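You operate a simulated robot arm through the tools that you are given. There is no shell and no other tool. Be economical: measure what you need, move in short steps, check, and stop when the job is done.

Carry out the task below with a simulated robot arm. There is one attempt and no reset: what you move stays moved.

Task
Put things in order on the top of the large grey steel plate. At the end: the short hinge pin with the cream cap stands where the dark block with the square opening stood; the dark block with the square opening stands where the wire brush with the teal back stood; the wire brush with the teal back stands where the box tube with the purple stripe stood; the box tube with the purple stripe is on the small square steel plate; whatever was shut is shut again. Leave all else as you found it, and nothing knocked over.

The check looks at the end state, three seconds after you hand in, the way a careful person would. Anything else that was tipped, shoved, dropped, spilled or broken makes it a failure. Lids that push on must go on centred and level and be pressed home; caps that screw on are set level and turned clockwise until they are tight.

Robot
A 6-joint arm with a two-finger parallel gripper, fixed in place. Base frame: the origin is at the foot of the arm, x ahead of it, y to its left, z up; the work surface is at about z = 0. Lengths are in mm, angles in degrees, forces in N, time in s.
With the tool pointing down near the work surface it reaches from about 180 to 460 mm from the base axis. Its first joint turns from -70.0 to 70.0 degrees. Payload 1.9 kg.
The tool frame sits at the grasp point between the pads (the TCP): z along the fingers, y along the line on which they close. The tips reach 23 mm beyond it. The gripper opens to 94 mm. The fingers are 38 mm wide and 10 mm thick; the gripper's body (54 by 96 mm) begins 39 mm behind the TCP.
Orientation is told as [roll, pitch, yaw] about the base's x, y, z axes, in that order, counted from this pose: with the fingers straight down and closing along the base's y, the tool's x points along the base's -x, its y along +y and its z along -z.

Tools
- The arm moves only by the tool play_rows. Its argument "series" is a list of rows, each a list of 7 numbers: the shift along the base's x, y, z in units of 25 mm (1.0 is 25 mm), then the turn, a rotation vector about the base's x, y, z in units of 6 degrees (1.0 is 6 degrees), then the closure in counts, from 0 (fully open) to 255 (shut). In form: [[x, y, z, rx, ry, rz, hand], ...]. A call has 1 to 8 rows; each row shifts and turns the commanded pose from where the row before left it. A call with a number of a shift or a turn outside -1 to 1 is refused whole. Rows are played at 5 a second. More than 50 mm and 8.6 degrees between two rows, or a gripper value outside its range, and nothing of the call is played. Where a pose cannot be reached the arm comes as near as it can. A force on the tool above 40 N (or 10 N above the force at the start of the call, whichever is more), or a blocked arm, ends the call early, and 0.2 s more pass. The fingers move at their own pace (about 108 mm/s each) and stop on an object; they squeeze with about 31 N. The grip force told is the motor's: it shows also when the fingers shut on nothing. Time passes only in rows, and 0.2 s behind the last, so rows that do not move let the fingers close. The reply holds the time, the measured pose of the TCP, the force on the tool along the base axes, the opening and the grip force, in the units named above and with some noise.
- Cameras (640 x 400 px; columns grow to the right, rows downward): "scene" is fixed at [40.9, 298, 434.2]; the picture's right is [-0.89, -0.45, 0.00], its down [-0.21, 0.41, -0.89] and it looks along [0.40, -0.79, -0.46] (base axes); focal length 313 px, centre (320, 200). "wrist" rides on the gripper at [87, 16, -74] in the tool frame; the picture's right is [-0.18, 0.98, 0.00], its down [-0.58, -0.11, -0.81] and it looks along [-0.79, -0.15, 0.59] (tool axes); focal length 243 px, centre (320, 200). There is no depth. A picture from a camera that has moved, and an enlarged one, comes with that camera's place and axes in the base frame and with its lens.
- snapshot(camera): a new picture of that camera. The clock stands still meanwhile.
- zoom(camera, box): a new picture of the part [left, top, right, bottom] of that camera's present view, enlarged. The clock stands still meanwhile.
- hand_in(): hands the job in; it is judged then, once.

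Go step by step. Nothing tells you positions but the pictures and the camera data: compare them with the known pose of the tool, close in by small moves and look again before you grip or let go. The budget is 120 turns and 64 pictures, counting those below and the enlarged ones. Unless the task says otherwise, let go and move clear before handing in, and close with one line.

The tools are called after ">>>" as a command line: name --pt "numbers of a row" for each row, then --argument value for the rest, lists and objects as JSON in quotes. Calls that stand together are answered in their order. play_rows: Moves the arm, as the interface text tells. Its arguments: {"type":"object","properties":{"series":{"type":"array","items":{"type":"array","items":{"type":"number"}}}},"required":["series"]} The other tools are called the same way: snapshot (camera) takes a picture; zoom (camera, box) takes an enlarged picture of a part of a camera's view; hand_in () hands the job in.

At the start:

```text
time_s: 0.0
eef_pos: [260.1, -31.4, 270.2]
tool_rot: [0.0, 0.0, 0.0]
wrist_force: [0.8, -0.1, -0.6]
finger_gap: 93.9
gripper_force: 0.0
```

scene: 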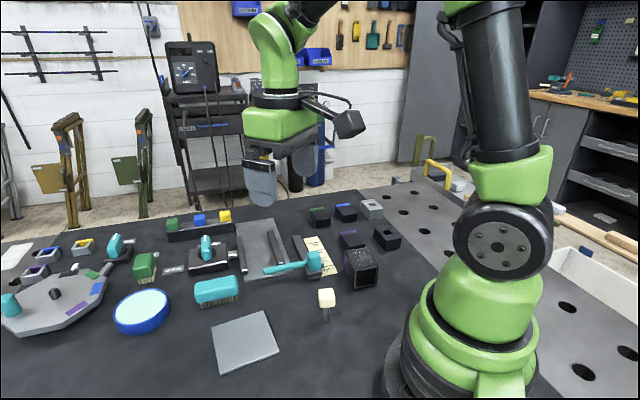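
wrist: 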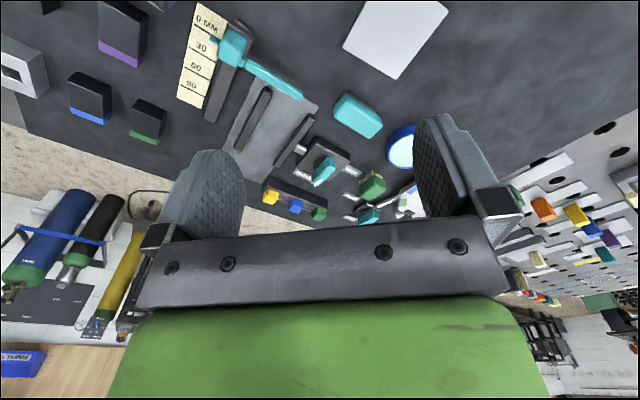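

I see a crowded table with the teal brush, the cream-capped pin, small steel plate, and several tubes and blocks. I'll zoom in to identify each item.

>>> zoom --camera "scene" --box '[220, 180, 420, 305]'

>>> zoom --camera "scene" --box '[90, 190, 290, 315]'

>>> zoom --camera "scene" --box '[0, 220, 160, 340]'

>>> zoom --camera "scene" --box '[190, 270, 390, 395]'

```text
3.20 times, centred on (320, 242) of scene
camera zoom: at [40.9, 298.0, 434.2], right [-0.89, -0.45, 0.0], down [-0.21, 0.41, -0.89], along [0.4, -0.79, -0.46], focal length 1001 px, centre (320, 64)
```

zoom: 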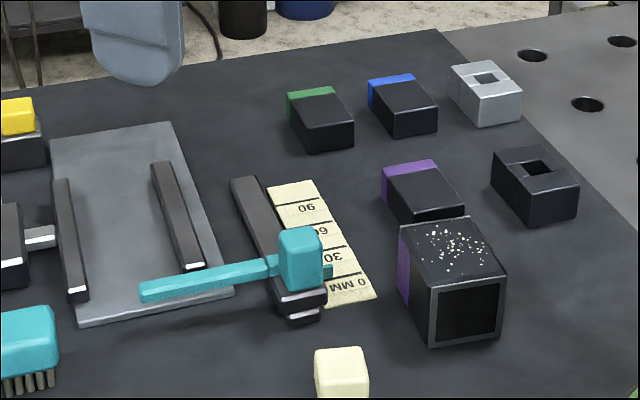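

```text
3.20 times, centred on (190, 252) of scene
camera zoom: at [40.9, 298.0, 434.2], right [-0.89, -0.45, 0.0], down [-0.21, 0.41, -0.89], along [0.4, -0.79, -0.46], focal length 1001 px, centre (736, 32)
```

zoom: 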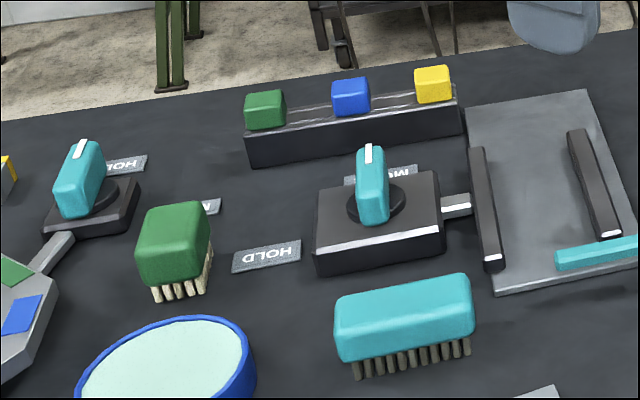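

```text
3.33 times, centred on (80, 280) of scene
camera zoom: at [40.9, 298.0, 434.2], right [-0.89, -0.45, 0.0], down [-0.21, 0.41, -0.89], along [0.4, -0.79, -0.46], focal length 1043 px, centre (1120, -67)
```

zoom: 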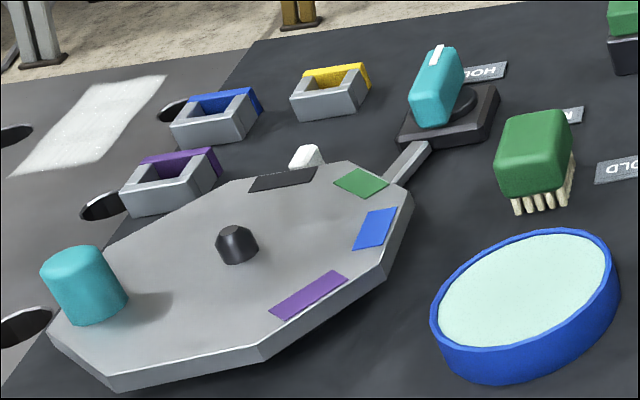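

```text
3.20 times, centred on (290, 332) of scene
camera zoom: at [40.9, 298.0, 434.2], right [-0.89, -0.45, 0.0], down [-0.21, 0.41, -0.89], along [0.4, -0.79, -0.46], focal length 1001 px, centre (416, -224)
```

zoom: 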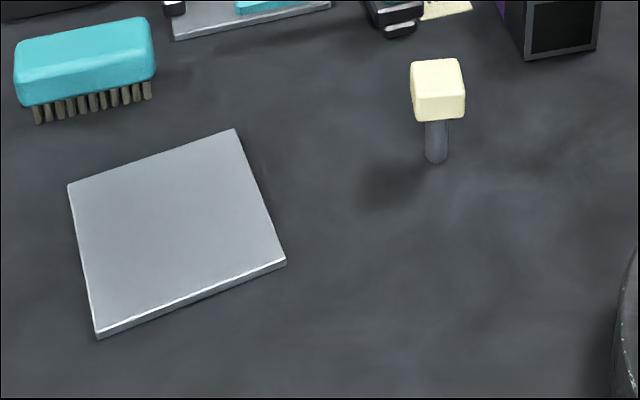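

The named items are roughly found: brush about (400,-10), pin (204,-50), plate centre (303,49), box tube (185,-180), dark block (178,-327). I'll swing the wrist camera to the right side to inspect the purple-striped candidates before touching anything.

>>> play_rows --pt "-0.3 -0.3 0 0 0 -1 0" --pt "-0.3 -0.3 0 0 0 -1 0" --pt "-0.3 -0.3 0 0 0 -1 0" --pt "-0.3 -0.3 0 0 0 -1 0" --pt "-0.3 -0.3 0 0 0 -1 0" --pt "-0.3 -0.3 0 0 0 -1 0" --pt "-0.3 -0.3 0 0 0 -1 0" --pt "-0.3 -0.3 0 0 0 -1 0"

>>> snapshot --camera "wrist"

```text
time_s: 1.8
eef_pos: [201.5, -92.0, 269.7]
tool_rot: [-0.1, 0.0, -48.2]
wrist_force: [-0.2, 0.3, -0.5]
finger_gap: 94.0
gripper_force: 0.1
```

```text
57 pictures are left
camera wrist: at [155.2, -17.3, 343.5], right [0.86, 0.52, 0.0], down [0.31, -0.51, 0.81], along [0.42, -0.69, -0.59], focal length 243 px, centre (320, 200)
```

wrist: 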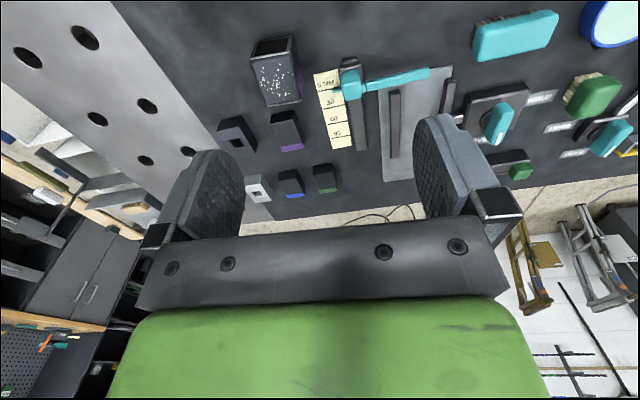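

>>> zoom --camera "wrist" --box '[200, 20, 360, 120]'

>>> zoom --camera "wrist" --box '[200, 100, 360, 200]'

>>> zoom --camera "wrist" --box '[320, 0, 640, 200]'

```text
4.00 times, centred on (280, 70) of wrist
camera zoom: at [155.2, -17.3, 343.5], right [0.86, 0.52, 0.0], down [0.31, -0.51, 0.81], along [0.42, -0.69, -0.59], focal length 970 px, centre (480, 720)
```

zoom: 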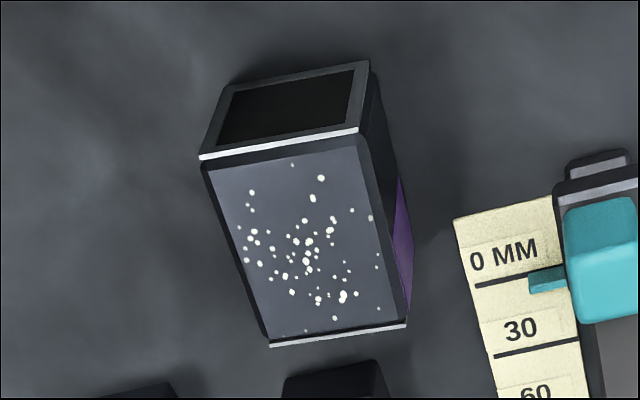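

```text
4.00 times, centred on (280, 150) of wrist
camera zoom: at [155.2, -17.3, 343.5], right [0.86, 0.52, 0.0], down [0.31, -0.51, 0.81], along [0.42, -0.69, -0.59], focal length 970 px, centre (480, 400)
```

zoom: 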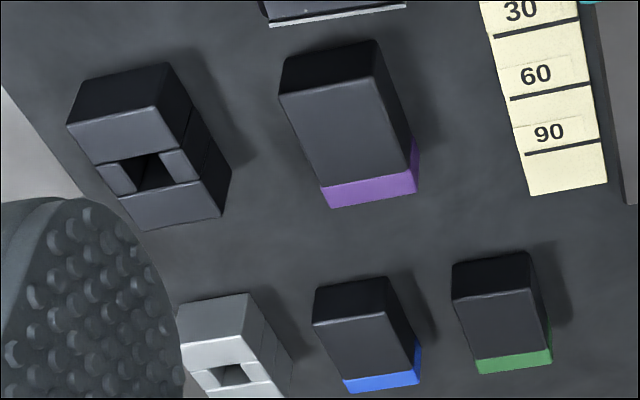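

```text
2.00 times, centred on (480, 100) of wrist
camera zoom: at [155.2, -17.3, 343.5], right [0.86, 0.52, 0.0], down [0.31, -0.51, 0.81], along [0.42, -0.69, -0.59], focal length 485 px, centre (0, 400)
```

zoom: 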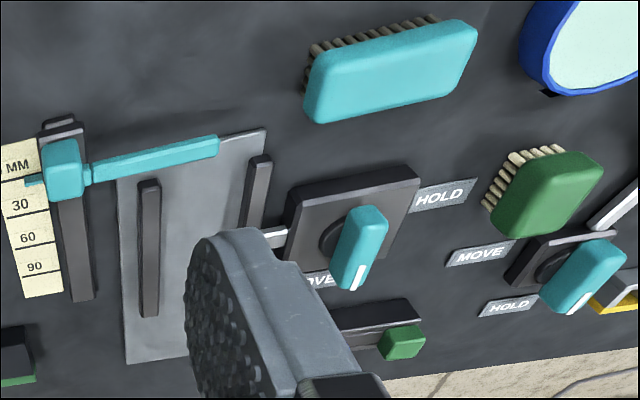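

The large speckled box has a dark open end and a purple patch; small dark blocks have coloured ends. The left side has open grey pieces too, so I'll look there next.

>>> play_rows --pt "0.4 0.6 0 0 0 1 0" --pt "0.4 0.6 0 0 0 1 0" --pt "0.4 0.6 0 0 0 1 0" --pt "0.4 0.6 0 0 0 1 0" --pt "0.4 0.6 0 0 0 1 0" --pt "0.4 0.6 0 0 0 1 0" --pt "0.4 0.6 0 0 0 1 0" --pt "0.4 0.6 0 0 0 1 0"

>>> play_rows --pt "-0.2 0.5 0 0 0 1 0" --pt "-0.2 0.5 0 0 0 1 0" --pt "-0.2 0.5 0 0 0 1 0" --pt "-0.2 0.5 0 0 0 1 0" --pt "-0.2 0.5 0 0 0 1 0"

>>> snapshot --camera "wrist"

```text
time_s: 3.6
eef_pos: [280.8, 29.5, 268.8]
tool_rot: [0.0, 0.0, 0.1]
wrist_force: [0.0, -0.5, -0.6]
finger_gap: 93.9
gripper_force: 0.0
```

```text
time_s: 4.8
eef_pos: [254.7, 90.7, 270.1]
tool_rot: [0.0, -0.1, 30.0]
wrist_force: [-0.2, 0.1, -0.3]
finger_gap: 94.4
gripper_force: 0.0
```

```text
53 pictures are left
camera wrist: at [172.7, 60.9, 343.6], right [-0.33, 0.94, 0.0], down [0.56, 0.2, 0.81], along [0.76, 0.27, -0.59], focal length 243 px, centre (320, 200)
```

wrist: 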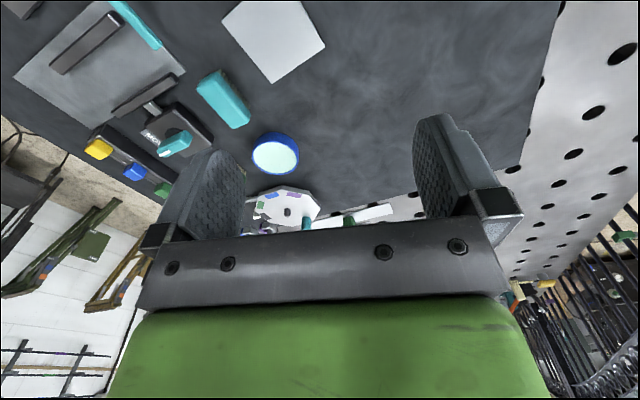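

The carousel side is beyond reach, so only the two dark purple-marked pieces on the right matter. I'll zoom in on those two from the scene camera.

>>> zoom --camera "scene" --box '[330, 220, 394, 300]'

>>> play_rows --pt "0.2 -0.8 -0.5 0 0 -1 0" --pt "0.2 -0.8 -0.5 0 0 -1 0" --pt "0.2 -0.8 -0.5 0 0 -1 0" --pt "0 -0.8 -0.5 0 0 -1 0" --pt "0 -0.8 0 0 0 -1 0" --pt "0 -0.8 0 0 0 -1 0" --pt "0 -0.8 0 0 0 -1 0" --pt "0 -0.8 0 0 0 -1 0"

>>> snapshot --camera "wrist"

```text
5.00 times, centred on (362, 260) of scene
camera zoom: at [40.9, 298.0, 434.2], right [-0.89, -0.45, 0.0], down [-0.21, 0.41, -0.89], along [0.4, -0.79, -0.46], focal length 1564 px, centre (110, -100)
```

zoom: 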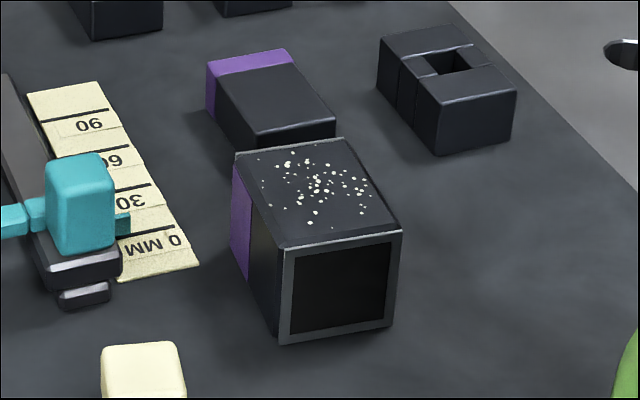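

```text
time_s: 6.6
eef_pos: [271.5, -69.1, 219.6]
tool_rot: [0.1, 0.0, -18.3]
wrist_force: [0.0, -0.8, 0.5]
finger_gap: 93.9
gripper_force: 0.0
```

```text
51 pictures are left
camera wrist: at [193.8, -27.4, 294.3], right [0.48, 0.88, 0.0], down [0.52, -0.28, 0.81], along [0.71, -0.39, -0.59], focal length 243 px, centre (320, 200)
```

wrist: 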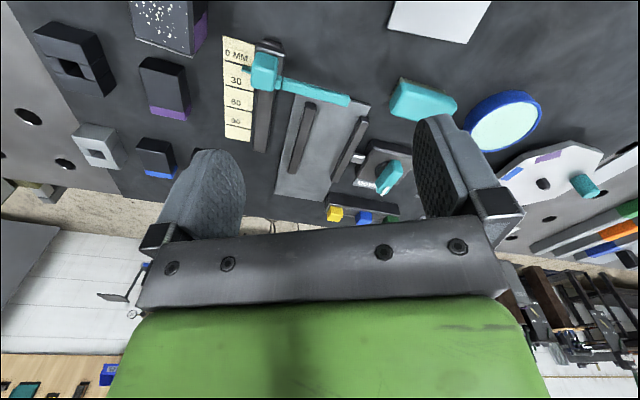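

Both pieces have a purple band; I need to know which is hollow. I'll zoom the current wrist view, then look lower along their axis.

>>> zoom --camera "wrist" --box '[20, 0, 220, 125]'

>>> play_rows --pt "-0.3 0 -0.6 0 0 -1 0" --pt "-0.3 0 -0.6 0 0 -1 0" --pt "-0.3 0 -0.6 0 0 -1 0" --pt "-0.3 0 -0.6 0 0 -1 0" --pt "-0.3 0 -0.6 0 0 -1 0" --pt "-0.3 0 -0.3 0 0 -1 0"

>>> snapshot --camera "wrist"

```text
3.20 times, centred on (120, 62) of wrist
camera zoom: at [193.8, -27.4, 294.3], right [0.48, 0.88, 0.0], down [0.52, -0.28, 0.81], along [0.71, -0.39, -0.59], focal length 776 px, centre (960, 640)
```

zoom: 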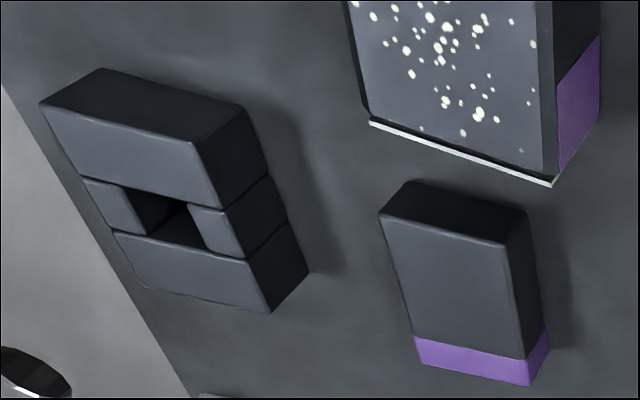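

```text
time_s: 8.0
eef_pos: [224.5, -68.8, 137.0]
tool_rot: [0.1, 0.0, -54.1]
wrist_force: [0.8, 0.0, -0.5]
finger_gap: 94.0
gripper_force: 0.0
```

```text
49 pictures are left
camera wrist: at [188.4, 9.8, 211.3], right [0.9, 0.43, 0.0], down [0.25, -0.53, 0.81], along [0.34, -0.73, -0.59], focal length 243 px, centre (320, 200)
```

wrist: 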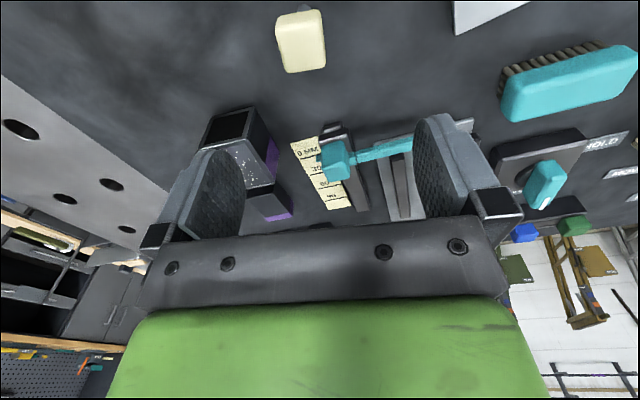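

>>> zoom --camera "wrist" --box '[190, 90, 310, 230]'

```text
2.86 times, centred on (250, 160) of wrist
camera zoom: at [188.4, 9.8, 211.3], right [0.9, 0.43, 0.0], down [0.25, -0.53, 0.81], along [0.34, -0.73, -0.59], focal length 693 px, centre (520, 314)
```

zoom: 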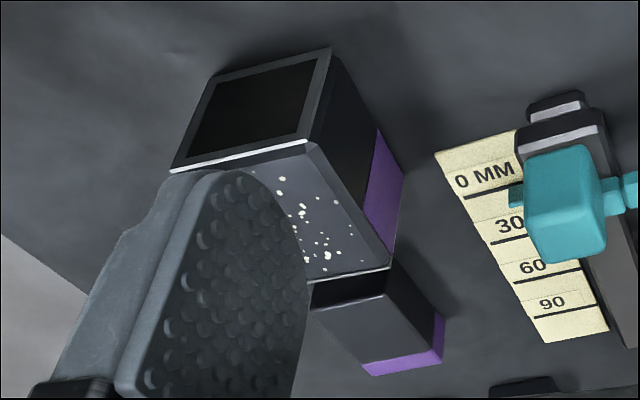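

The small purple piece is solid, so the big hollow one is the box tube: centre about (191.5,-180), 46 wide, 60 long, 47 high, axis at -48°. I'll move above it with the fingers across its width.

>>> play_rows --pt "-0.22 -0.742 0 0 0 0.183 40" --pt "-0.22 -0.742 0 0 0 0.183 40" --pt "-0.22 -0.742 0 0 0 0.183 40" --pt "-0.22 -0.742 0 0 0 0.183 40" --pt "-0.22 -0.742 0 0 0 0.183 40" --pt "-0.22 -0.742 0 0 0 0.183 40" --pt "0 0 -0.9 0 0 0 40"

>>> snapshot --camera "wrist"

>>> zoom --camera "scene" --box '[270, 160, 430, 300]'

```text
time_s: 9.6
eef_pos: [193.0, -181.3, 113.2]
tool_rot: [0.0, 0.0, -47.4]
wrist_force: [0.1, 0.7, 0.0]
finger_gap: 79.1
gripper_force: 0.0
```

```text
47 pictures are left
camera wrist: at [146.2, -107.1, 188.7], right [0.85, 0.53, 0.0], down [0.31, -0.5, 0.81], along [0.43, -0.68, -0.59], focal length 243 px, centre (320, 200)
```

wrist: 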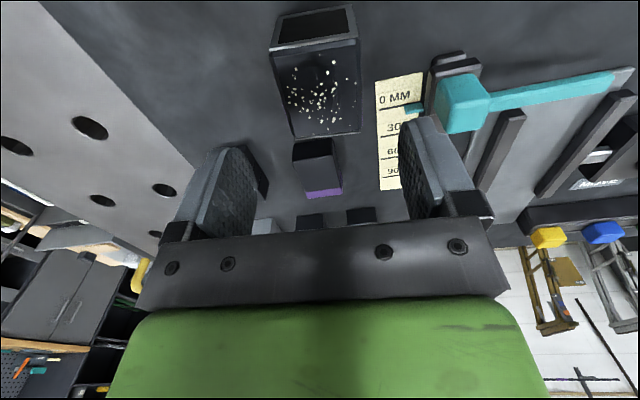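

```text
2.86 times, centred on (350, 230) of scene
camera zoom: at [40.9, 298.0, 434.2], right [-0.89, -0.45, 0.0], down [-0.21, 0.41, -0.89], along [0.4, -0.79, -0.46], focal length 894 px, centre (234, 114)
```

zoom: 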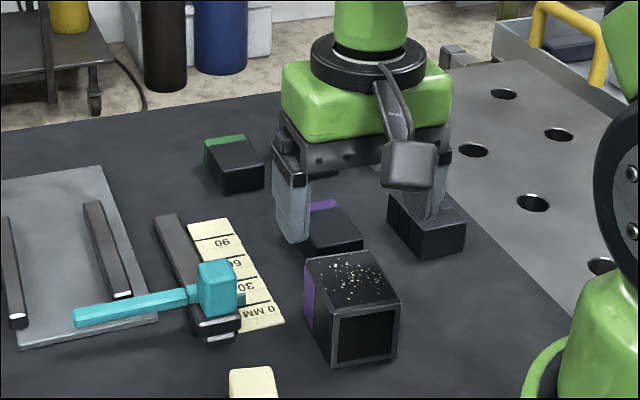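

The tube centre reads (190.6,-178), yaw about -50. I correct slightly, descend and grip.

>>> play_rows --pt "-0.09 0.13 0 0 0 -0.4 40" --pt "0 0 -0.85 0 0 0 40" --pt "0 0 -0.85 0 0 0 40" --pt "0 0 -0.85 0 0 0 40" --pt "0 0 -0.75 0 0 0 40" --pt "0 0 0 0 0 0 40"

>>> play_rows --pt "0 0 0 0 0 0 140" --pt "0 0 0 0 0 0 255" --pt "0 0 0 0 0 0 255"

>>> zoom --camera "scene" --box '[270, 160, 430, 300]'

```text
time_s: 11.0
eef_pos: [191.1, -177.1, 32.4]
tool_rot: [0.1, 0.0, -49.9]
wrist_force: [-0.7, -0.3, 0.5]
finger_gap: 79.0
gripper_force: 0.0
```

```text
time_s: 11.8
eef_pos: [190.2, -177.7, 31.9]
tool_rot: [0.0, 0.0, -49.9]
wrist_force: [-0.2, -0.5, 0.3]
finger_gap: 49.8
gripper_force: 31.3
```

```text
2.86 times, centred on (350, 230) of scene
camera zoom: at [40.9, 298.0, 434.2], right [-0.89, -0.45, 0.0], down [-0.21, 0.41, -0.89], along [0.4, -0.79, -0.46], focal length 894 px, centre (234, 114)
```

zoom: 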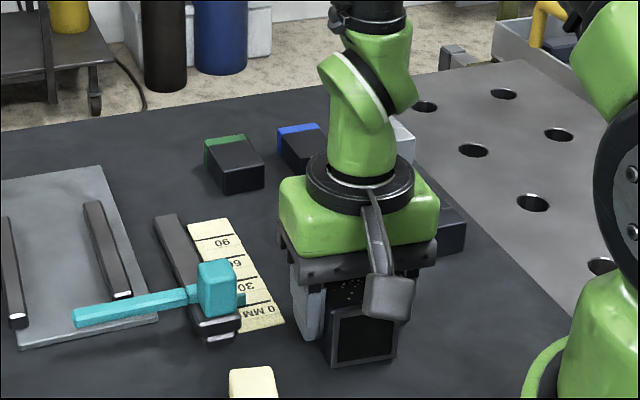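

Gripped, 50 mm gap. I lift slowly and look.

>>> play_rows --pt "0 0 0.4 0 0 0 255" --pt "0 0 0.6 0 0 0 255" --pt "0 0 0.8 0 0 0 255" --pt "0 0 0.8 0 0 0 255"

>>> snapshot --camera "scene"

```text
time_s: 12.8
eef_pos: [190.1, -177.0, 96.1]
tool_rot: [0.0, 0.0, -49.9]
wrist_force: [0.1, 0.1, -2.0]
finger_gap: 49.7
gripper_force: 30.5
```

```text
44 pictures are left
```

scene: 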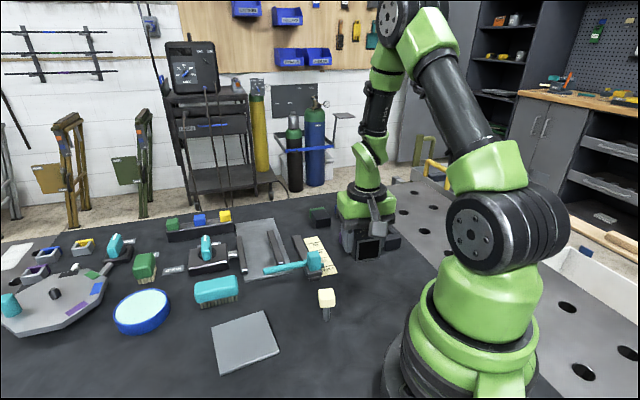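

The tube is lifted cleanly and nothing was beneath it. Now carry it high, over the pin, to above the plate at (303,49).

>>> play_rows --pt "0 0 0.8 0 0 0 255" --pt "0 0 0.8 0 0 0 255" --pt "0.452 0.904 0 0 0 0.2 255" --pt "0.452 0.904 0 0 0 0.2 255" --pt "0.452 0.904 0 0 0 0.2 255" --pt "0.452 0.904 0 0 0 0.2 255" --pt "0.452 0.904 0 0 0 0.2 255"

>>> play_rows --pt "0.452 0.904 0 0 0 0.2 255" --pt "0.452 0.904 0 0 0 0.2 255" --pt "0.452 0.904 0 0 0 0.2 255" --pt "0.452 0.904 0 0 0 0.2 255" --pt "0.452 0.904 0 0 0 0.2 255" --pt "0 0 -0.6 0 0 0 255" --pt "0 0 -0.6 0 0 0 255"

>>> snapshot --camera "scene"

>>> snapshot --camera "wrist"

```text
time_s: 14.4
eef_pos: [248.1, -64.3, 138.3]
tool_rot: [0.0, 0.0, -43.9]
wrist_force: [0.1, 0.8, -3.2]
finger_gap: 50.0
gripper_force: 31.0
```

```text
time_s: 16.0
eef_pos: [303.9, 48.5, 107.8]
tool_rot: [0.1, 0.0, -38.0]
wrist_force: [-0.3, -0.6, -3.1]
finger_gap: 49.7
gripper_force: 31.1
```

```text
43 pictures are left
```

scene: 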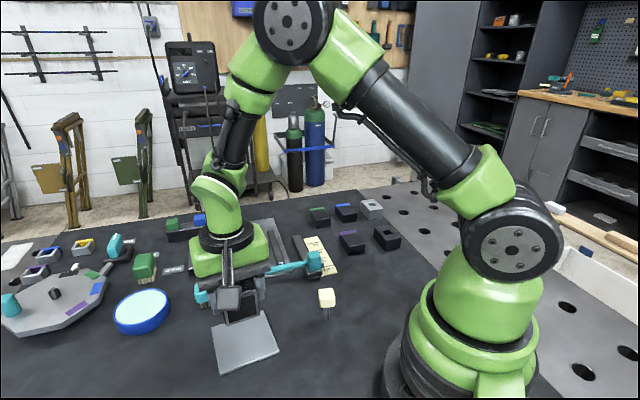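

```text
42 pictures are left
camera wrist: at [245.5, 113.8, 181.6], right [0.75, 0.66, 0.0], down [0.39, -0.44, 0.81], along [0.54, -0.6, -0.59], focal length 243 px, centre (320, 200)
```

wrist: 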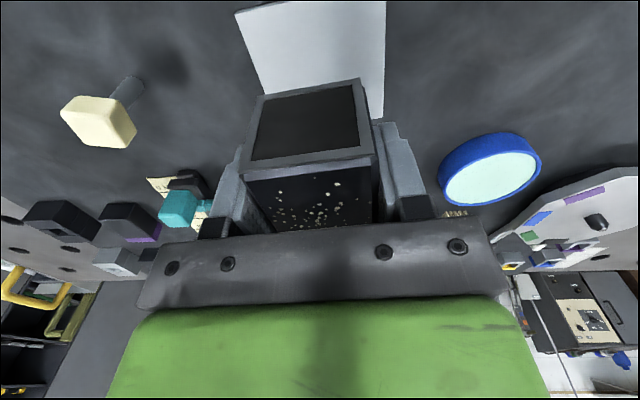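

The tube is centred over the plate. I descend to near contact, then ease down.

>>> play_rows --pt "0 0 -0.9 0 0 0 255" --pt "0 0 -0.9 0 0 0 255" --pt "0 0 -0.6 0 0 0 255" --pt "0 0 -0.2 0 0 0 255" --pt "0 0 0 0 0 0 255"

>>> zoom --camera "scene" --box '[180, 260, 308, 380]'

```text
time_s: 17.2
eef_pos: [304.5, 47.9, 41.0]
tool_rot: [0.0, 0.1, -37.9]
wrist_force: [0.0, 0.2, -3.5]
finger_gap: 49.6
gripper_force: 31.4
```

```text
3.33 times, centred on (244, 320) of scene
camera zoom: at [40.9, 298.0, 434.2], right [-0.89, -0.45, 0.0], down [-0.21, 0.41, -0.89], along [0.4, -0.79, -0.46], focal length 1043 px, centre (573, -200)
```

zoom: 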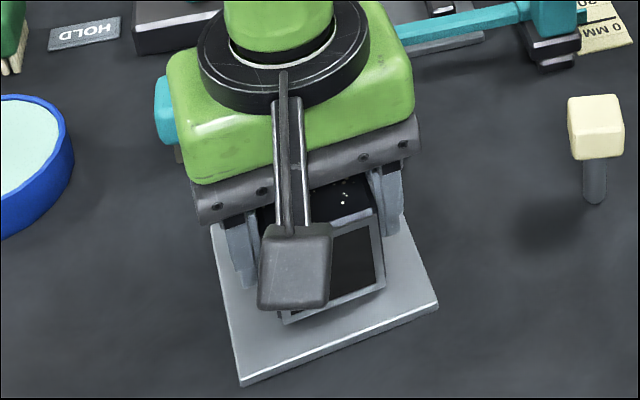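

>>> play_rows --pt "0 0 -0.06 0 0 0 255" --pt "0 0 0 0 0 0 255"

>>> play_rows --pt "0 0 -0.06 0 0 0 255" --pt "0 0 0 0 0 0 255"

>>> play_rows --pt "0 0 -0.05 0 0 0 255" --pt "0 0 0 0 0 0 255"

```text
time_s: 17.8
eef_pos: [303.9, 48.9, 39.6]
tool_rot: [0.0, 0.0, -37.9]
wrist_force: [-0.6, 0.0, -2.1]
finger_gap: 49.8
gripper_force: 30.6
```

```text
time_s: 18.4
eef_pos: [305.0, 48.9, 38.2]
tool_rot: [0.0, 0.0, -37.9]
wrist_force: [1.2, -0.4, -3.1]
finger_gap: 50.0
gripper_force: 31.4
```

```text
time_s: 19.0
eef_pos: [304.3, 48.3, 36.7]
tool_rot: [0.0, 0.1, -37.9]
wrist_force: [-0.1, 0.0, -0.7]
finger_gap: 49.6
gripper_force: 30.6
```

>>> play_rows --pt "0 0 -0.03 0 0 0 255" --pt "0 0 0 0 0 0 255"

```text
time_s: 19.6
eef_pos: [304.3, 49.1, 38.3]
tool_rot: [0.0, 0.0, -37.9]
wrist_force: [-5.9, 5.1, 18.5]
finger_gap: 49.9
gripper_force: 30.5
```

Firm contact, so I release and rise, then look.

>>> play_rows --pt "0 0 0 0 0 0 90" --pt "0 0 0 0 0 0 40" --pt "0 0 0 0 0 0 40" --pt "0 0 0.6 0 0 0 40" --pt "0 0 0.9 0 0 0 40" --pt "0 0 0.9 0 0 0 40" --pt "0 0 0.9 0 0 0 40" --pt "0 0 0.9 0 0 0 40"

>>> snapshot --camera "wrist"

>>> zoom --camera "scene" --box '[180, 220, 372, 380]'

```text
time_s: 21.4
eef_pos: [304.8, 48.6, 142.6]
tool_rot: [0.1, 0.0, -37.9]
wrist_force: [-0.1, 0.3, -0.3]
finger_gap: 79.2
gripper_force: 0.0
```

```text
40 pictures are left
camera wrist: at [246.0, 114.1, 217.0], right [0.75, 0.66, 0.0], down [0.39, -0.44, 0.81], along [0.53, -0.6, -0.59], focal length 243 px, centre (320, 200)
```

wrist: 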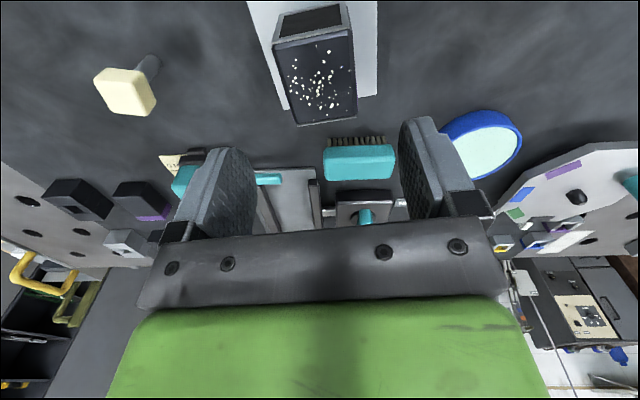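

```text
2.50 times, centred on (276, 300) of scene
camera zoom: at [40.9, 298.0, 434.2], right [-0.89, -0.45, 0.0], down [-0.21, 0.41, -0.89], along [0.4, -0.79, -0.46], focal length 782 px, centre (430, -50)
```

zoom: 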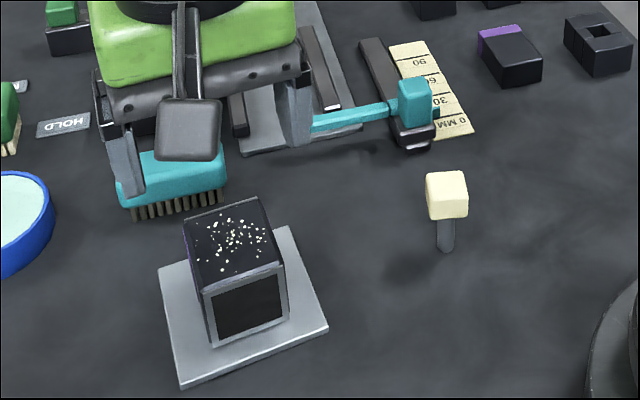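

The tube sits fully on the plate. Now I measure the brush with an enlarged wrist view.

>>> zoom --camera "wrist" --box '[310, 120, 410, 190]'

```text
5.71 times, centred on (360, 155) of wrist
camera zoom: at [246.0, 114.1, 217.0], right [0.75, 0.66, 0.0], down [0.39, -0.44, 0.81], along [0.53, -0.6, -0.59], focal length 1386 px, centre (91, 457)
```

zoom: 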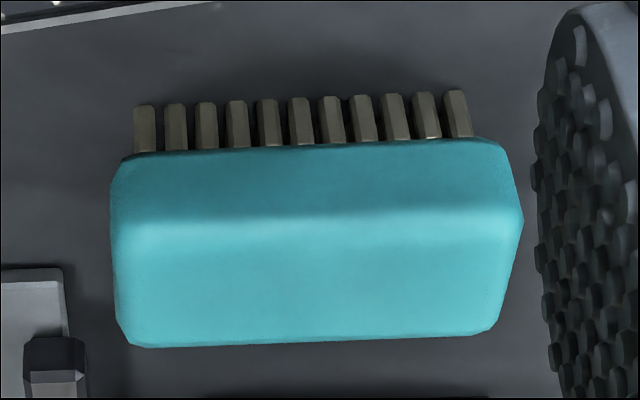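

Brush: centre about (404,-3.5), long axis 45°, about 74x34, top at z≈34. I'll grip it across its width with yaw +45, moving above it first.

>>> play_rows --pt "0.285 -0.149 0 0 0 0.99 65" --pt "0.285 -0.149 0 0 0 0.99 65" --pt "0.285 -0.149 0 0 0 0.99 65" --pt "0.285 -0.149 0 0 0 0.99 65" --pt "0.285 -0.149 0 0 0 0.99 65" --pt "0.285 -0.149 0 0 0 0.99 65" --pt "0.285 -0.149 0 0 0 0.99 65"

>>> play_rows --pt "0.285 -0.149 0 0 0 0.99 65" --pt "0.285 -0.149 0 0 0 0.99 65" --pt "0.285 -0.149 0 0 0 0.99 65" --pt "0.285 -0.149 0 0 0 0.99 65" --pt "0.285 -0.149 0 0 0 0.99 65" --pt "0.285 -0.149 0 0 0 0.99 65" --pt "0.285 -0.149 0 0 0 0.99 65" --pt "0 0 -0.8 0 0 0 65"

>>> snapshot --camera "wrist"

>>> zoom --camera "scene" --box '[140, 200, 300, 320]'

```text
time_s: 23.0
eef_pos: [353.9, 22.3, 140.5]
tool_rot: [-0.1, -0.1, 3.8]
wrist_force: [-0.6, -0.8, -0.3]
finger_gap: 69.7
gripper_force: 0.1
```

```text
time_s: 24.8
eef_pos: [402.9, -4.1, 122.6]
tool_rot: [0.0, 0.0, 45.2]
wrist_force: [-0.3, 0.2, 0.2]
finger_gap: 70.2
gripper_force: 0.0
```

```text
37 pictures are left
camera wrist: at [330.9, -54.6, 196.7], right [-0.57, 0.82, 0.0], down [0.49, 0.34, 0.81], along [0.66, 0.46, -0.59], focal length 243 px, centre (320, 200)
```

wrist: 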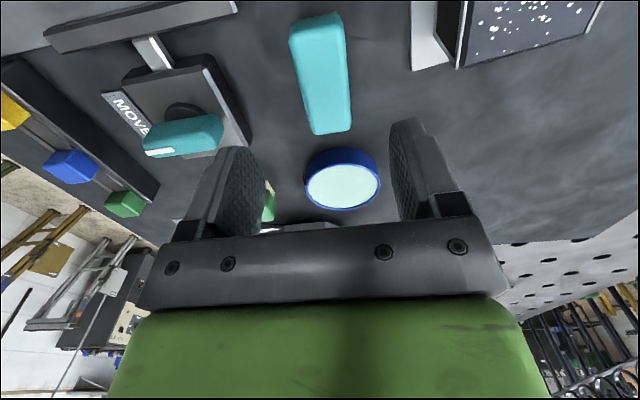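

```text
3.33 times, centred on (220, 260) of scene
camera zoom: at [40.9, 298.0, 434.2], right [-0.89, -0.45, 0.0], down [-0.21, 0.41, -0.89], along [0.4, -0.79, -0.46], focal length 1043 px, centre (653, 0)
```

zoom: 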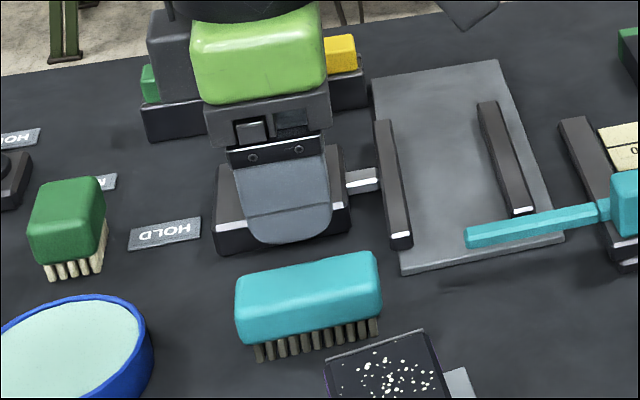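

>>> zoom --camera "wrist" --box '[240, 0, 400, 140]'

```text
2.86 times, centred on (320, 70) of wrist
camera zoom: at [330.9, -54.6, 196.7], right [-0.57, 0.82, 0.0], down [0.49, 0.34, 0.81], along [0.66, 0.46, -0.59], focal length 693 px, centre (320, 571)
```

zoom: 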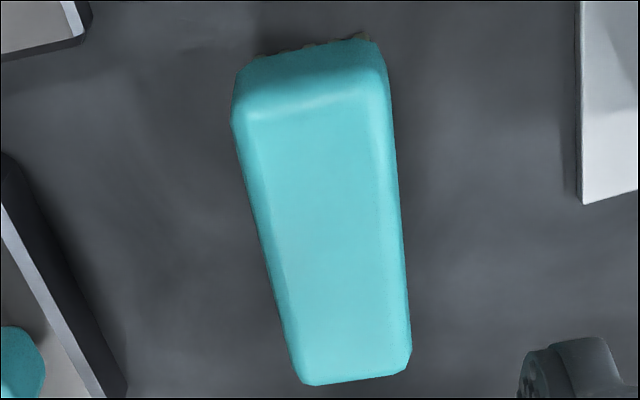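

Brush centre refined to about (406,1.5). I correct, descend to z≈32 and grip.

>>> play_rows --pt "0.12 0.22 0 0 0 -0.1 65" --pt "0 0 -0.9 0 0 0 65" --pt "0 0 -0.9 0 0 0 65" --pt "0 0 -0.9 0 0 0 65" --pt "0 0 -0.85 0 0 0 65" --pt "0 0 0 0 0 0 65"

>>> snapshot --camera "wrist"

```text
time_s: 26.2
eef_pos: [406.3, 2.1, 33.5]
tool_rot: [0.0, 0.0, 44.7]
wrist_force: [0.1, 0.1, 0.6]
finger_gap: 70.1
gripper_force: 0.0
```

```text
34 pictures are left
camera wrist: at [333.0, -47.4, 107.3], right [-0.56, 0.83, 0.0], down [0.49, 0.33, 0.81], along [0.67, 0.45, -0.59], focal length 243 px, centre (320, 200)
```

wrist: 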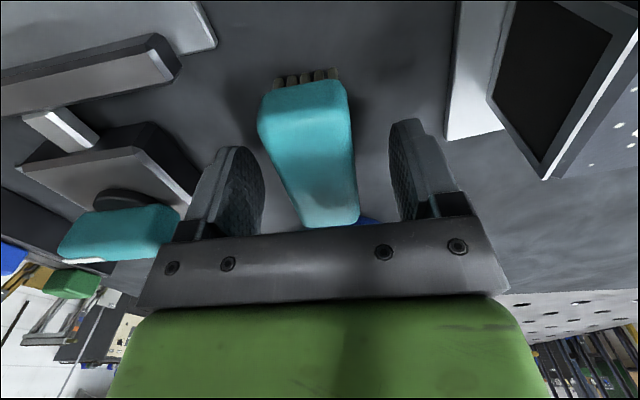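

>>> play_rows --pt "0 0 0 0 0 0 130" --pt "0 0 0 0 0 0 200" --pt "0 0 0 0 0 0 255" --pt "0 0 0 0 0 0 255"

>>> play_rows --pt "0 0 0.4 0 0 0 255" --pt "0 0 0.8 0 0 0 255" --pt "0 0 0.9 0 0 0 255" --pt "0 0 0.9 0 0 0 255"

>>> zoom --camera "scene" --box '[140, 160, 300, 320]'

```text
time_s: 27.2
eef_pos: [405.5, 2.1, 33.7]
tool_rot: [0.0, 0.0, 44.7]
wrist_force: [0.2, -0.3, -0.6]
finger_gap: 33.5
gripper_force: 30.5
```

```text
time_s: 28.2
eef_pos: [405.8, 2.5, 107.8]
tool_rot: [0.0, 0.0, 44.6]
wrist_force: [-0.5, -0.1, -1.1]
finger_gap: 33.4
gripper_force: 31.3
```

```text
2.50 times, centred on (220, 240) of scene
camera zoom: at [40.9, 298.0, 434.2], right [-0.89, -0.45, 0.0], down [-0.21, 0.41, -0.89], along [0.4, -0.79, -0.46], focal length 782 px, centre (570, 100)
```

zoom: 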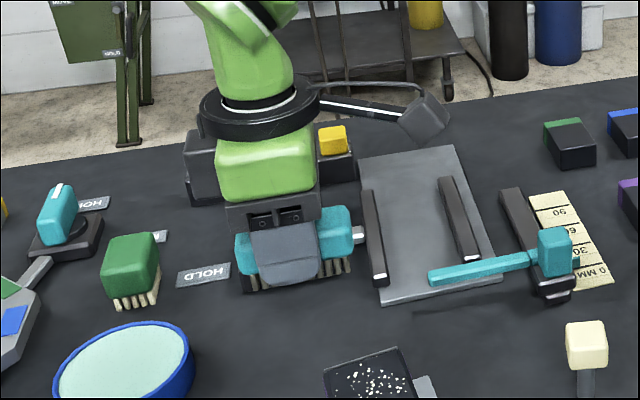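

The brush is held level. I carry it to the tube's old spot (190.5,-178), keeping its orientation.

>>> play_rows --pt "0 0 0.9 0 0 0 255" --pt "-0.86 -0.72 0 0 0 0 255" --pt "-0.86 -0.72 0 0 0 0 255" --pt "-0.86 -0.72 0 0 0 0 255" --pt "-0.86 -0.72 0 0 0 0 255" --pt "-0.86 -0.72 0 0 0 0 255" --pt "-0.86 -0.72 0 0 0 0 255"

>>> play_rows --pt "-0.86 -0.72 0 0 0 0 255" --pt "-0.86 -0.72 0 0 0 0 255" --pt "-0.86 -0.72 0 0 0 0 255" --pt "-0.86 -0.72 0 0 0 0 255" --pt "0 0 0 0 0 0 255"

>>> snapshot --camera "scene"

```text
time_s: 29.8
eef_pos: [277.3, -105.8, 132.1]
tool_rot: [0.0, 0.0, 44.7]
wrist_force: [-0.1, -0.5, -1.5]
finger_gap: 33.6
gripper_force: 31.0
```

```text
time_s: 31.0
eef_pos: [189.7, -178.1, 130.3]
tool_rot: [0.0, 0.0, 44.6]
wrist_force: [0.7, 0.5, -1.1]
finger_gap: 33.6
gripper_force: 31.0
```

```text
32 pictures are left
```

scene: 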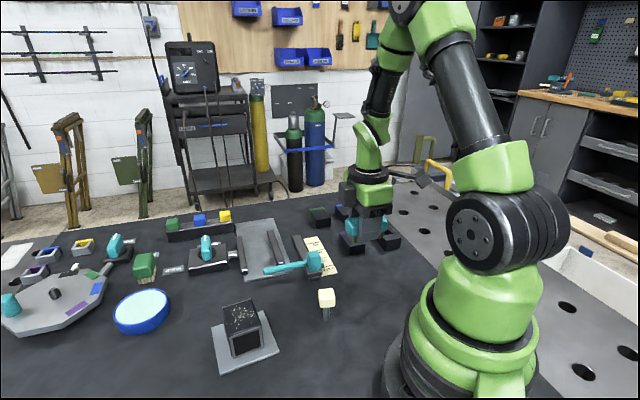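

Pose reached. I lower to just above the table, then ease down to contact.

>>> play_rows --pt "0.03 0 -0.9 0 0 0 255" --pt "0 0 -0.9 0 0 0 255" --pt "0 0 -0.9 0 0 0 255" --pt "0 0 -0.7 0 0 0 255" --pt "0 0 -0.3 0 0 0 255" --pt "0 0 0 0 0 0 255"

>>> zoom --camera "scene" --box '[280, 190, 420, 300]'

```text
time_s: 32.4
eef_pos: [191.8, -177.5, 38.5]
tool_rot: [0.0, 0.0, 44.6]
wrist_force: [-0.1, 0.0, 0.0]
finger_gap: 33.6
gripper_force: 30.7
```

```text
3.64 times, centred on (350, 245) of scene
camera zoom: at [40.9, 298.0, 434.2], right [-0.89, -0.45, 0.0], down [-0.21, 0.41, -0.89], along [0.4, -0.79, -0.46], focal length 1138 px, centre (211, 36)
```

zoom: 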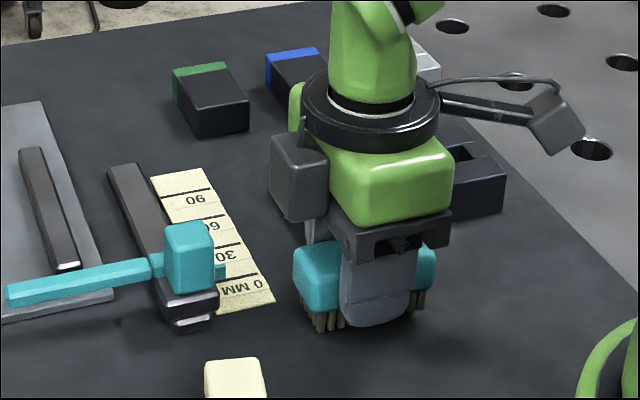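

>>> play_rows --pt "0 0 -0.1 0 0 0 255" --pt "0 0 -0.04 0 0 0 255" --pt "0 0 0 0 0 0 255"

>>> play_rows --pt "0 0 -0.04 0 0 0 255" --pt "0 0 0 0 0 0 255"

>>> play_rows --pt "0 0 -0.03 0 0 0 255" --pt "0 0 0 0 0 0 255"

```text
time_s: 33.2
eef_pos: [191.5, -177.5, 34.5]
tool_rot: [-0.1, 0.0, 44.7]
wrist_force: [0.9, -0.5, 0.0]
finger_gap: 33.5
gripper_force: 31.1
```

```text
time_s: 33.8
eef_pos: [192.3, -177.7, 33.5]
tool_rot: [0.0, 0.1, 44.8]
wrist_force: [0.2, -0.1, -1.0]
finger_gap: 33.3
gripper_force: 31.2
```

```text
time_s: 34.4
eef_pos: [192.7, -177.9, 33.0]
tool_rot: [-0.1, 0.0, 44.7]
wrist_force: [-0.4, 3.2, 11.8]
finger_gap: 33.6
gripper_force: 30.6
```

Contact. Release and rise.

>>> play_rows --pt "0 0 0 0 0 0 110" --pt "0 0 0 0 0 0 80" --pt "0 0 0 0 0 0 80" --pt "0 0 0.6 0 0 0 80" --pt "0 0 0.9 0 0 0 80" --pt "0 0 0.9 0 0 0 80" --pt "0 0 0.9 0 0 0 80"

>>> zoom --camera "scene" --box '[280, 190, 420, 300]'

```text
time_s: 36.0
eef_pos: [191.4, -177.8, 115.3]
tool_rot: [0.0, 0.0, 44.7]
wrist_force: [0.3, 0.2, -0.2]
finger_gap: 64.2
gripper_force: 0.0
```

```text
3.64 times, centred on (350, 245) of scene
camera zoom: at [40.9, 298.0, 434.2], right [-0.89, -0.45, 0.0], down [-0.21, 0.41, -0.89], along [0.4, -0.79, -0.46], focal length 1138 px, centre (211, 36)
```

zoom: 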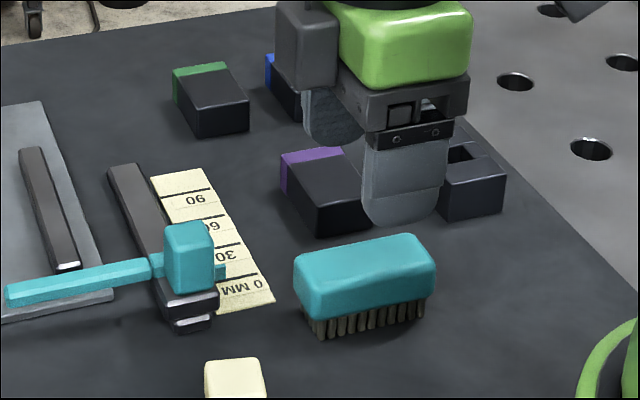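

The brush stands well on the tube's old spot. Next the dark block: centre about (177.5,-323), axis -45°, 38 wide, 27 high. I move above it, turning to yaw -46.

>>> play_rows --pt "-0.034 -0.362 0 0 0 -0.945 85" --pt "-0.034 -0.362 0 0 0 -0.945 85" --pt "-0.034 -0.362 0 0 0 -0.945 85" --pt "-0.034 -0.362 0 0 0 -0.945 85" --pt "-0.034 -0.362 0 0 0 -0.945 85" --pt "-0.034 -0.362 0 0 0 -0.945 85" --pt "-0.034 -0.362 0 0 0 -0.945 85" --pt "-0.034 -0.362 0 0 0 -0.945 85"

>>> play_rows --pt "-0.034 -0.362 0 0 0 -0.945 85" --pt "-0.034 -0.362 0 0 0 -0.945 85" --pt "-0.034 -0.362 0 0 0 -0.945 85" --pt "-0.034 -0.362 0 0 0 -0.945 85" --pt "-0.034 -0.362 0 0 0 -0.945 85" --pt "-0.034 -0.362 0 0 0 -0.945 85" --pt "-0.034 -0.362 0 0 0 -0.945 85" --pt "-0.034 -0.362 0 0 0 -0.945 85"

>>> snapshot --camera "wrist"

>>> zoom --camera "wrist" --box '[240, 0, 400, 140]'

```text
time_s: 37.8
eef_pos: [183.7, -249.1, 114.5]
tool_rot: [0.0, 0.0, -0.9]
wrist_force: [0.7, 0.7, -0.5]
finger_gap: 62.7
gripper_force: 0.1
```

```text
time_s: 39.6
eef_pos: [177.3, -321.6, 115.5]
tool_rot: [0.0, -0.1, -46.1]
wrist_force: [-0.6, 0.2, 0.3]
finger_gap: 63.0
gripper_force: 0.0
```

```text
29 pictures are left
camera wrist: at [129.3, -249.1, 190.1], right [0.84, 0.55, 0.0], down [0.32, -0.49, 0.81], along [0.44, -0.67, -0.59], focal length 243 px, centre (320, 200)
```

wrist: 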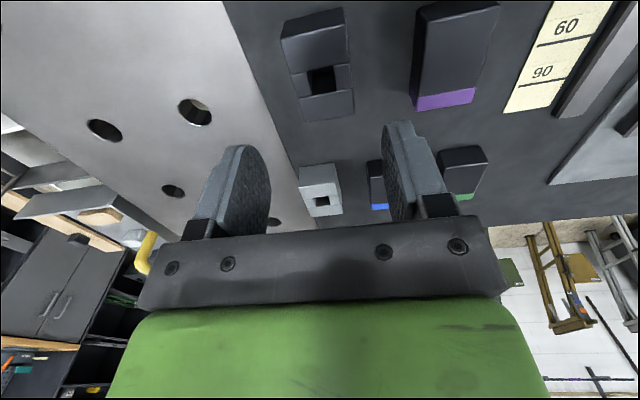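

```text
2.86 times, centred on (320, 70) of wrist
camera zoom: at [129.3, -249.1, 190.1], right [0.84, 0.55, 0.0], down [0.32, -0.49, 0.81], along [0.44, -0.67, -0.59], focal length 693 px, centre (320, 571)
```

zoom: 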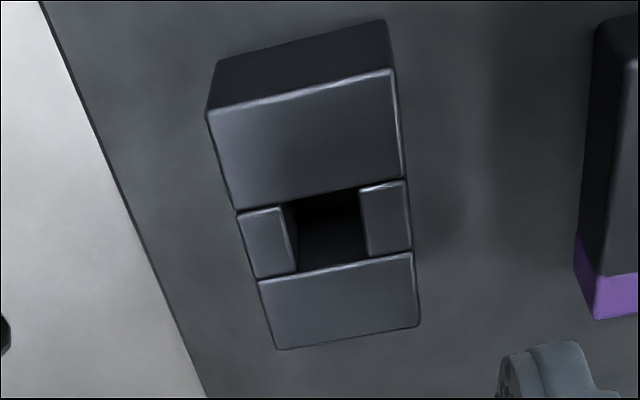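

Block centre confirmed at about (177,-320.5). Descend and grip.

>>> play_rows --pt "0 0.04 -0.9 0 0 0.1 85" --pt "0 0 -0.9 0 0 0 85" --pt "0 0 -0.9 0 0 0 85" --pt "0 0 -0.78 0 0 0 85" --pt "0 0 0 0 0 0 85" --pt "0 0 0 0 0 0 170" --pt "0 0 0 0 0 0 255" --pt "0 0 0 0 0 0 255"

>>> play_rows --pt "0 0 0.4 0 0 0 255" --pt "0 0 0.8 0 0 0 255" --pt "0 0 0.9 0 0 0 255" --pt "0 0 0.9 0 0 0 255" --pt "0 0 0.9 0 0 0 255"

>>> zoom --camera "scene" --box '[280, 160, 440, 280]'

```text
time_s: 41.4
eef_pos: [178.0, -320.6, 28.0]
tool_rot: [0.0, 0.0, -45.4]
wrist_force: [0.4, 0.3, 0.0]
finger_gap: 40.2
gripper_force: 31.3
```

```text
time_s: 42.6
eef_pos: [177.6, -319.7, 125.9]
tool_rot: [0.0, 0.0, -45.4]
wrist_force: [1.0, 0.5, -4.8]
finger_gap: 39.9
gripper_force: 31.1
```

```text
3.33 times, centred on (360, 220) of scene
camera zoom: at [40.9, 298.0, 434.2], right [-0.89, -0.45, 0.0], down [-0.21, 0.41, -0.89], along [0.4, -0.79, -0.46], focal length 1043 px, centre (187, 133)
```

zoom: 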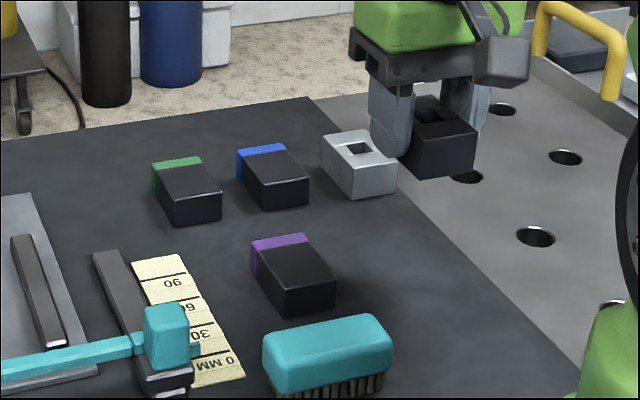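

Block held cleanly. I carry it to the brush's old spot (406,2).

>>> play_rows --pt "0.571 0.804 0 0 0 0 255" --pt "0.571 0.804 0 0 0 0 255" --pt "0.571 0.804 0 0 0 0 255" --pt "0.571 0.804 0 0 0 0 255" --pt "0.571 0.804 0 0 0 0 255" --pt "0.571 0.804 0 0 0 0 255" --pt "0.571 0.804 0 0 0 0 255" --pt "0.571 0.804 0 0 0 0 255"

>>> play_rows --pt "0.571 0.804 0 0 0 0 255" --pt "0.571 0.804 0 0 0 0 255" --pt "0.571 0.804 0 0 0 0 255" --pt "0.571 0.804 0 0 0 0 255" --pt "0.571 0.804 0 0 0 0 255" --pt "0.571 0.804 0 0 0 0 255" --pt "0.571 0.804 0 0 0 0 255" --pt "0.571 0.804 0 0 0 0 255"

>>> snapshot --camera "scene"

```text
time_s: 44.4
eef_pos: [290.3, -158.4, 125.8]
tool_rot: [0.0, 0.1, -45.3]
wrist_force: [-1.1, 0.3, -5.2]
finger_gap: 39.9
gripper_force: 30.7
```

```text
time_s: 46.2
eef_pos: [405.8, 0.1, 125.9]
tool_rot: [0.0, 0.0, -45.4]
wrist_force: [0.2, -0.3, -6.0]
finger_gap: 39.9
gripper_force: 30.7
```

```text
26 pictures are left
```

scene: 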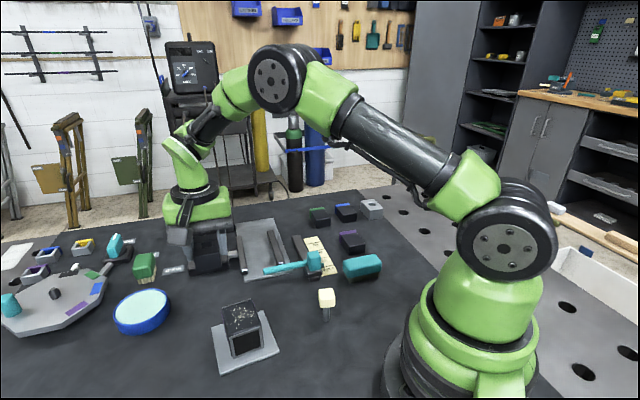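

>>> play_rows --pt "0 0.06 -0.9 0 0 0 255" --pt "0 0 -0.9 0 0 0 255" --pt "0 0 -0.9 0 0 0 255" --pt "0 0 -0.7 0 0 0 255" --pt "0 0 -0.3 0 0 0 255" --pt "0 0 0 0 0 0 255"

>>> zoom --camera "scene" --box '[140, 200, 300, 320]'

```text
time_s: 47.6
eef_pos: [407.2, 1.5, 31.8]
tool_rot: [-0.1, 0.1, -45.4]
wrist_force: [0.4, -0.5, -5.5]
finger_gap: 40.1
gripper_force: 31.0
```

```text
3.33 times, centred on (220, 260) of scene
camera zoom: at [41.0, 298.0, 434.2], right [-0.89, -0.45, 0.0], down [-0.21, 0.41, -0.89], along [0.4, -0.79, -0.46], focal length 1043 px, centre (653, 0)
```

zoom: 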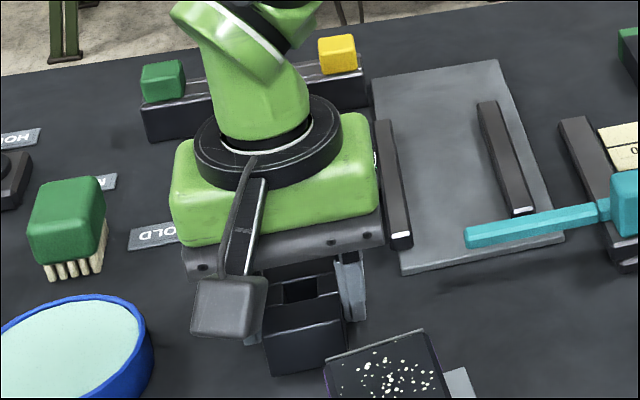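

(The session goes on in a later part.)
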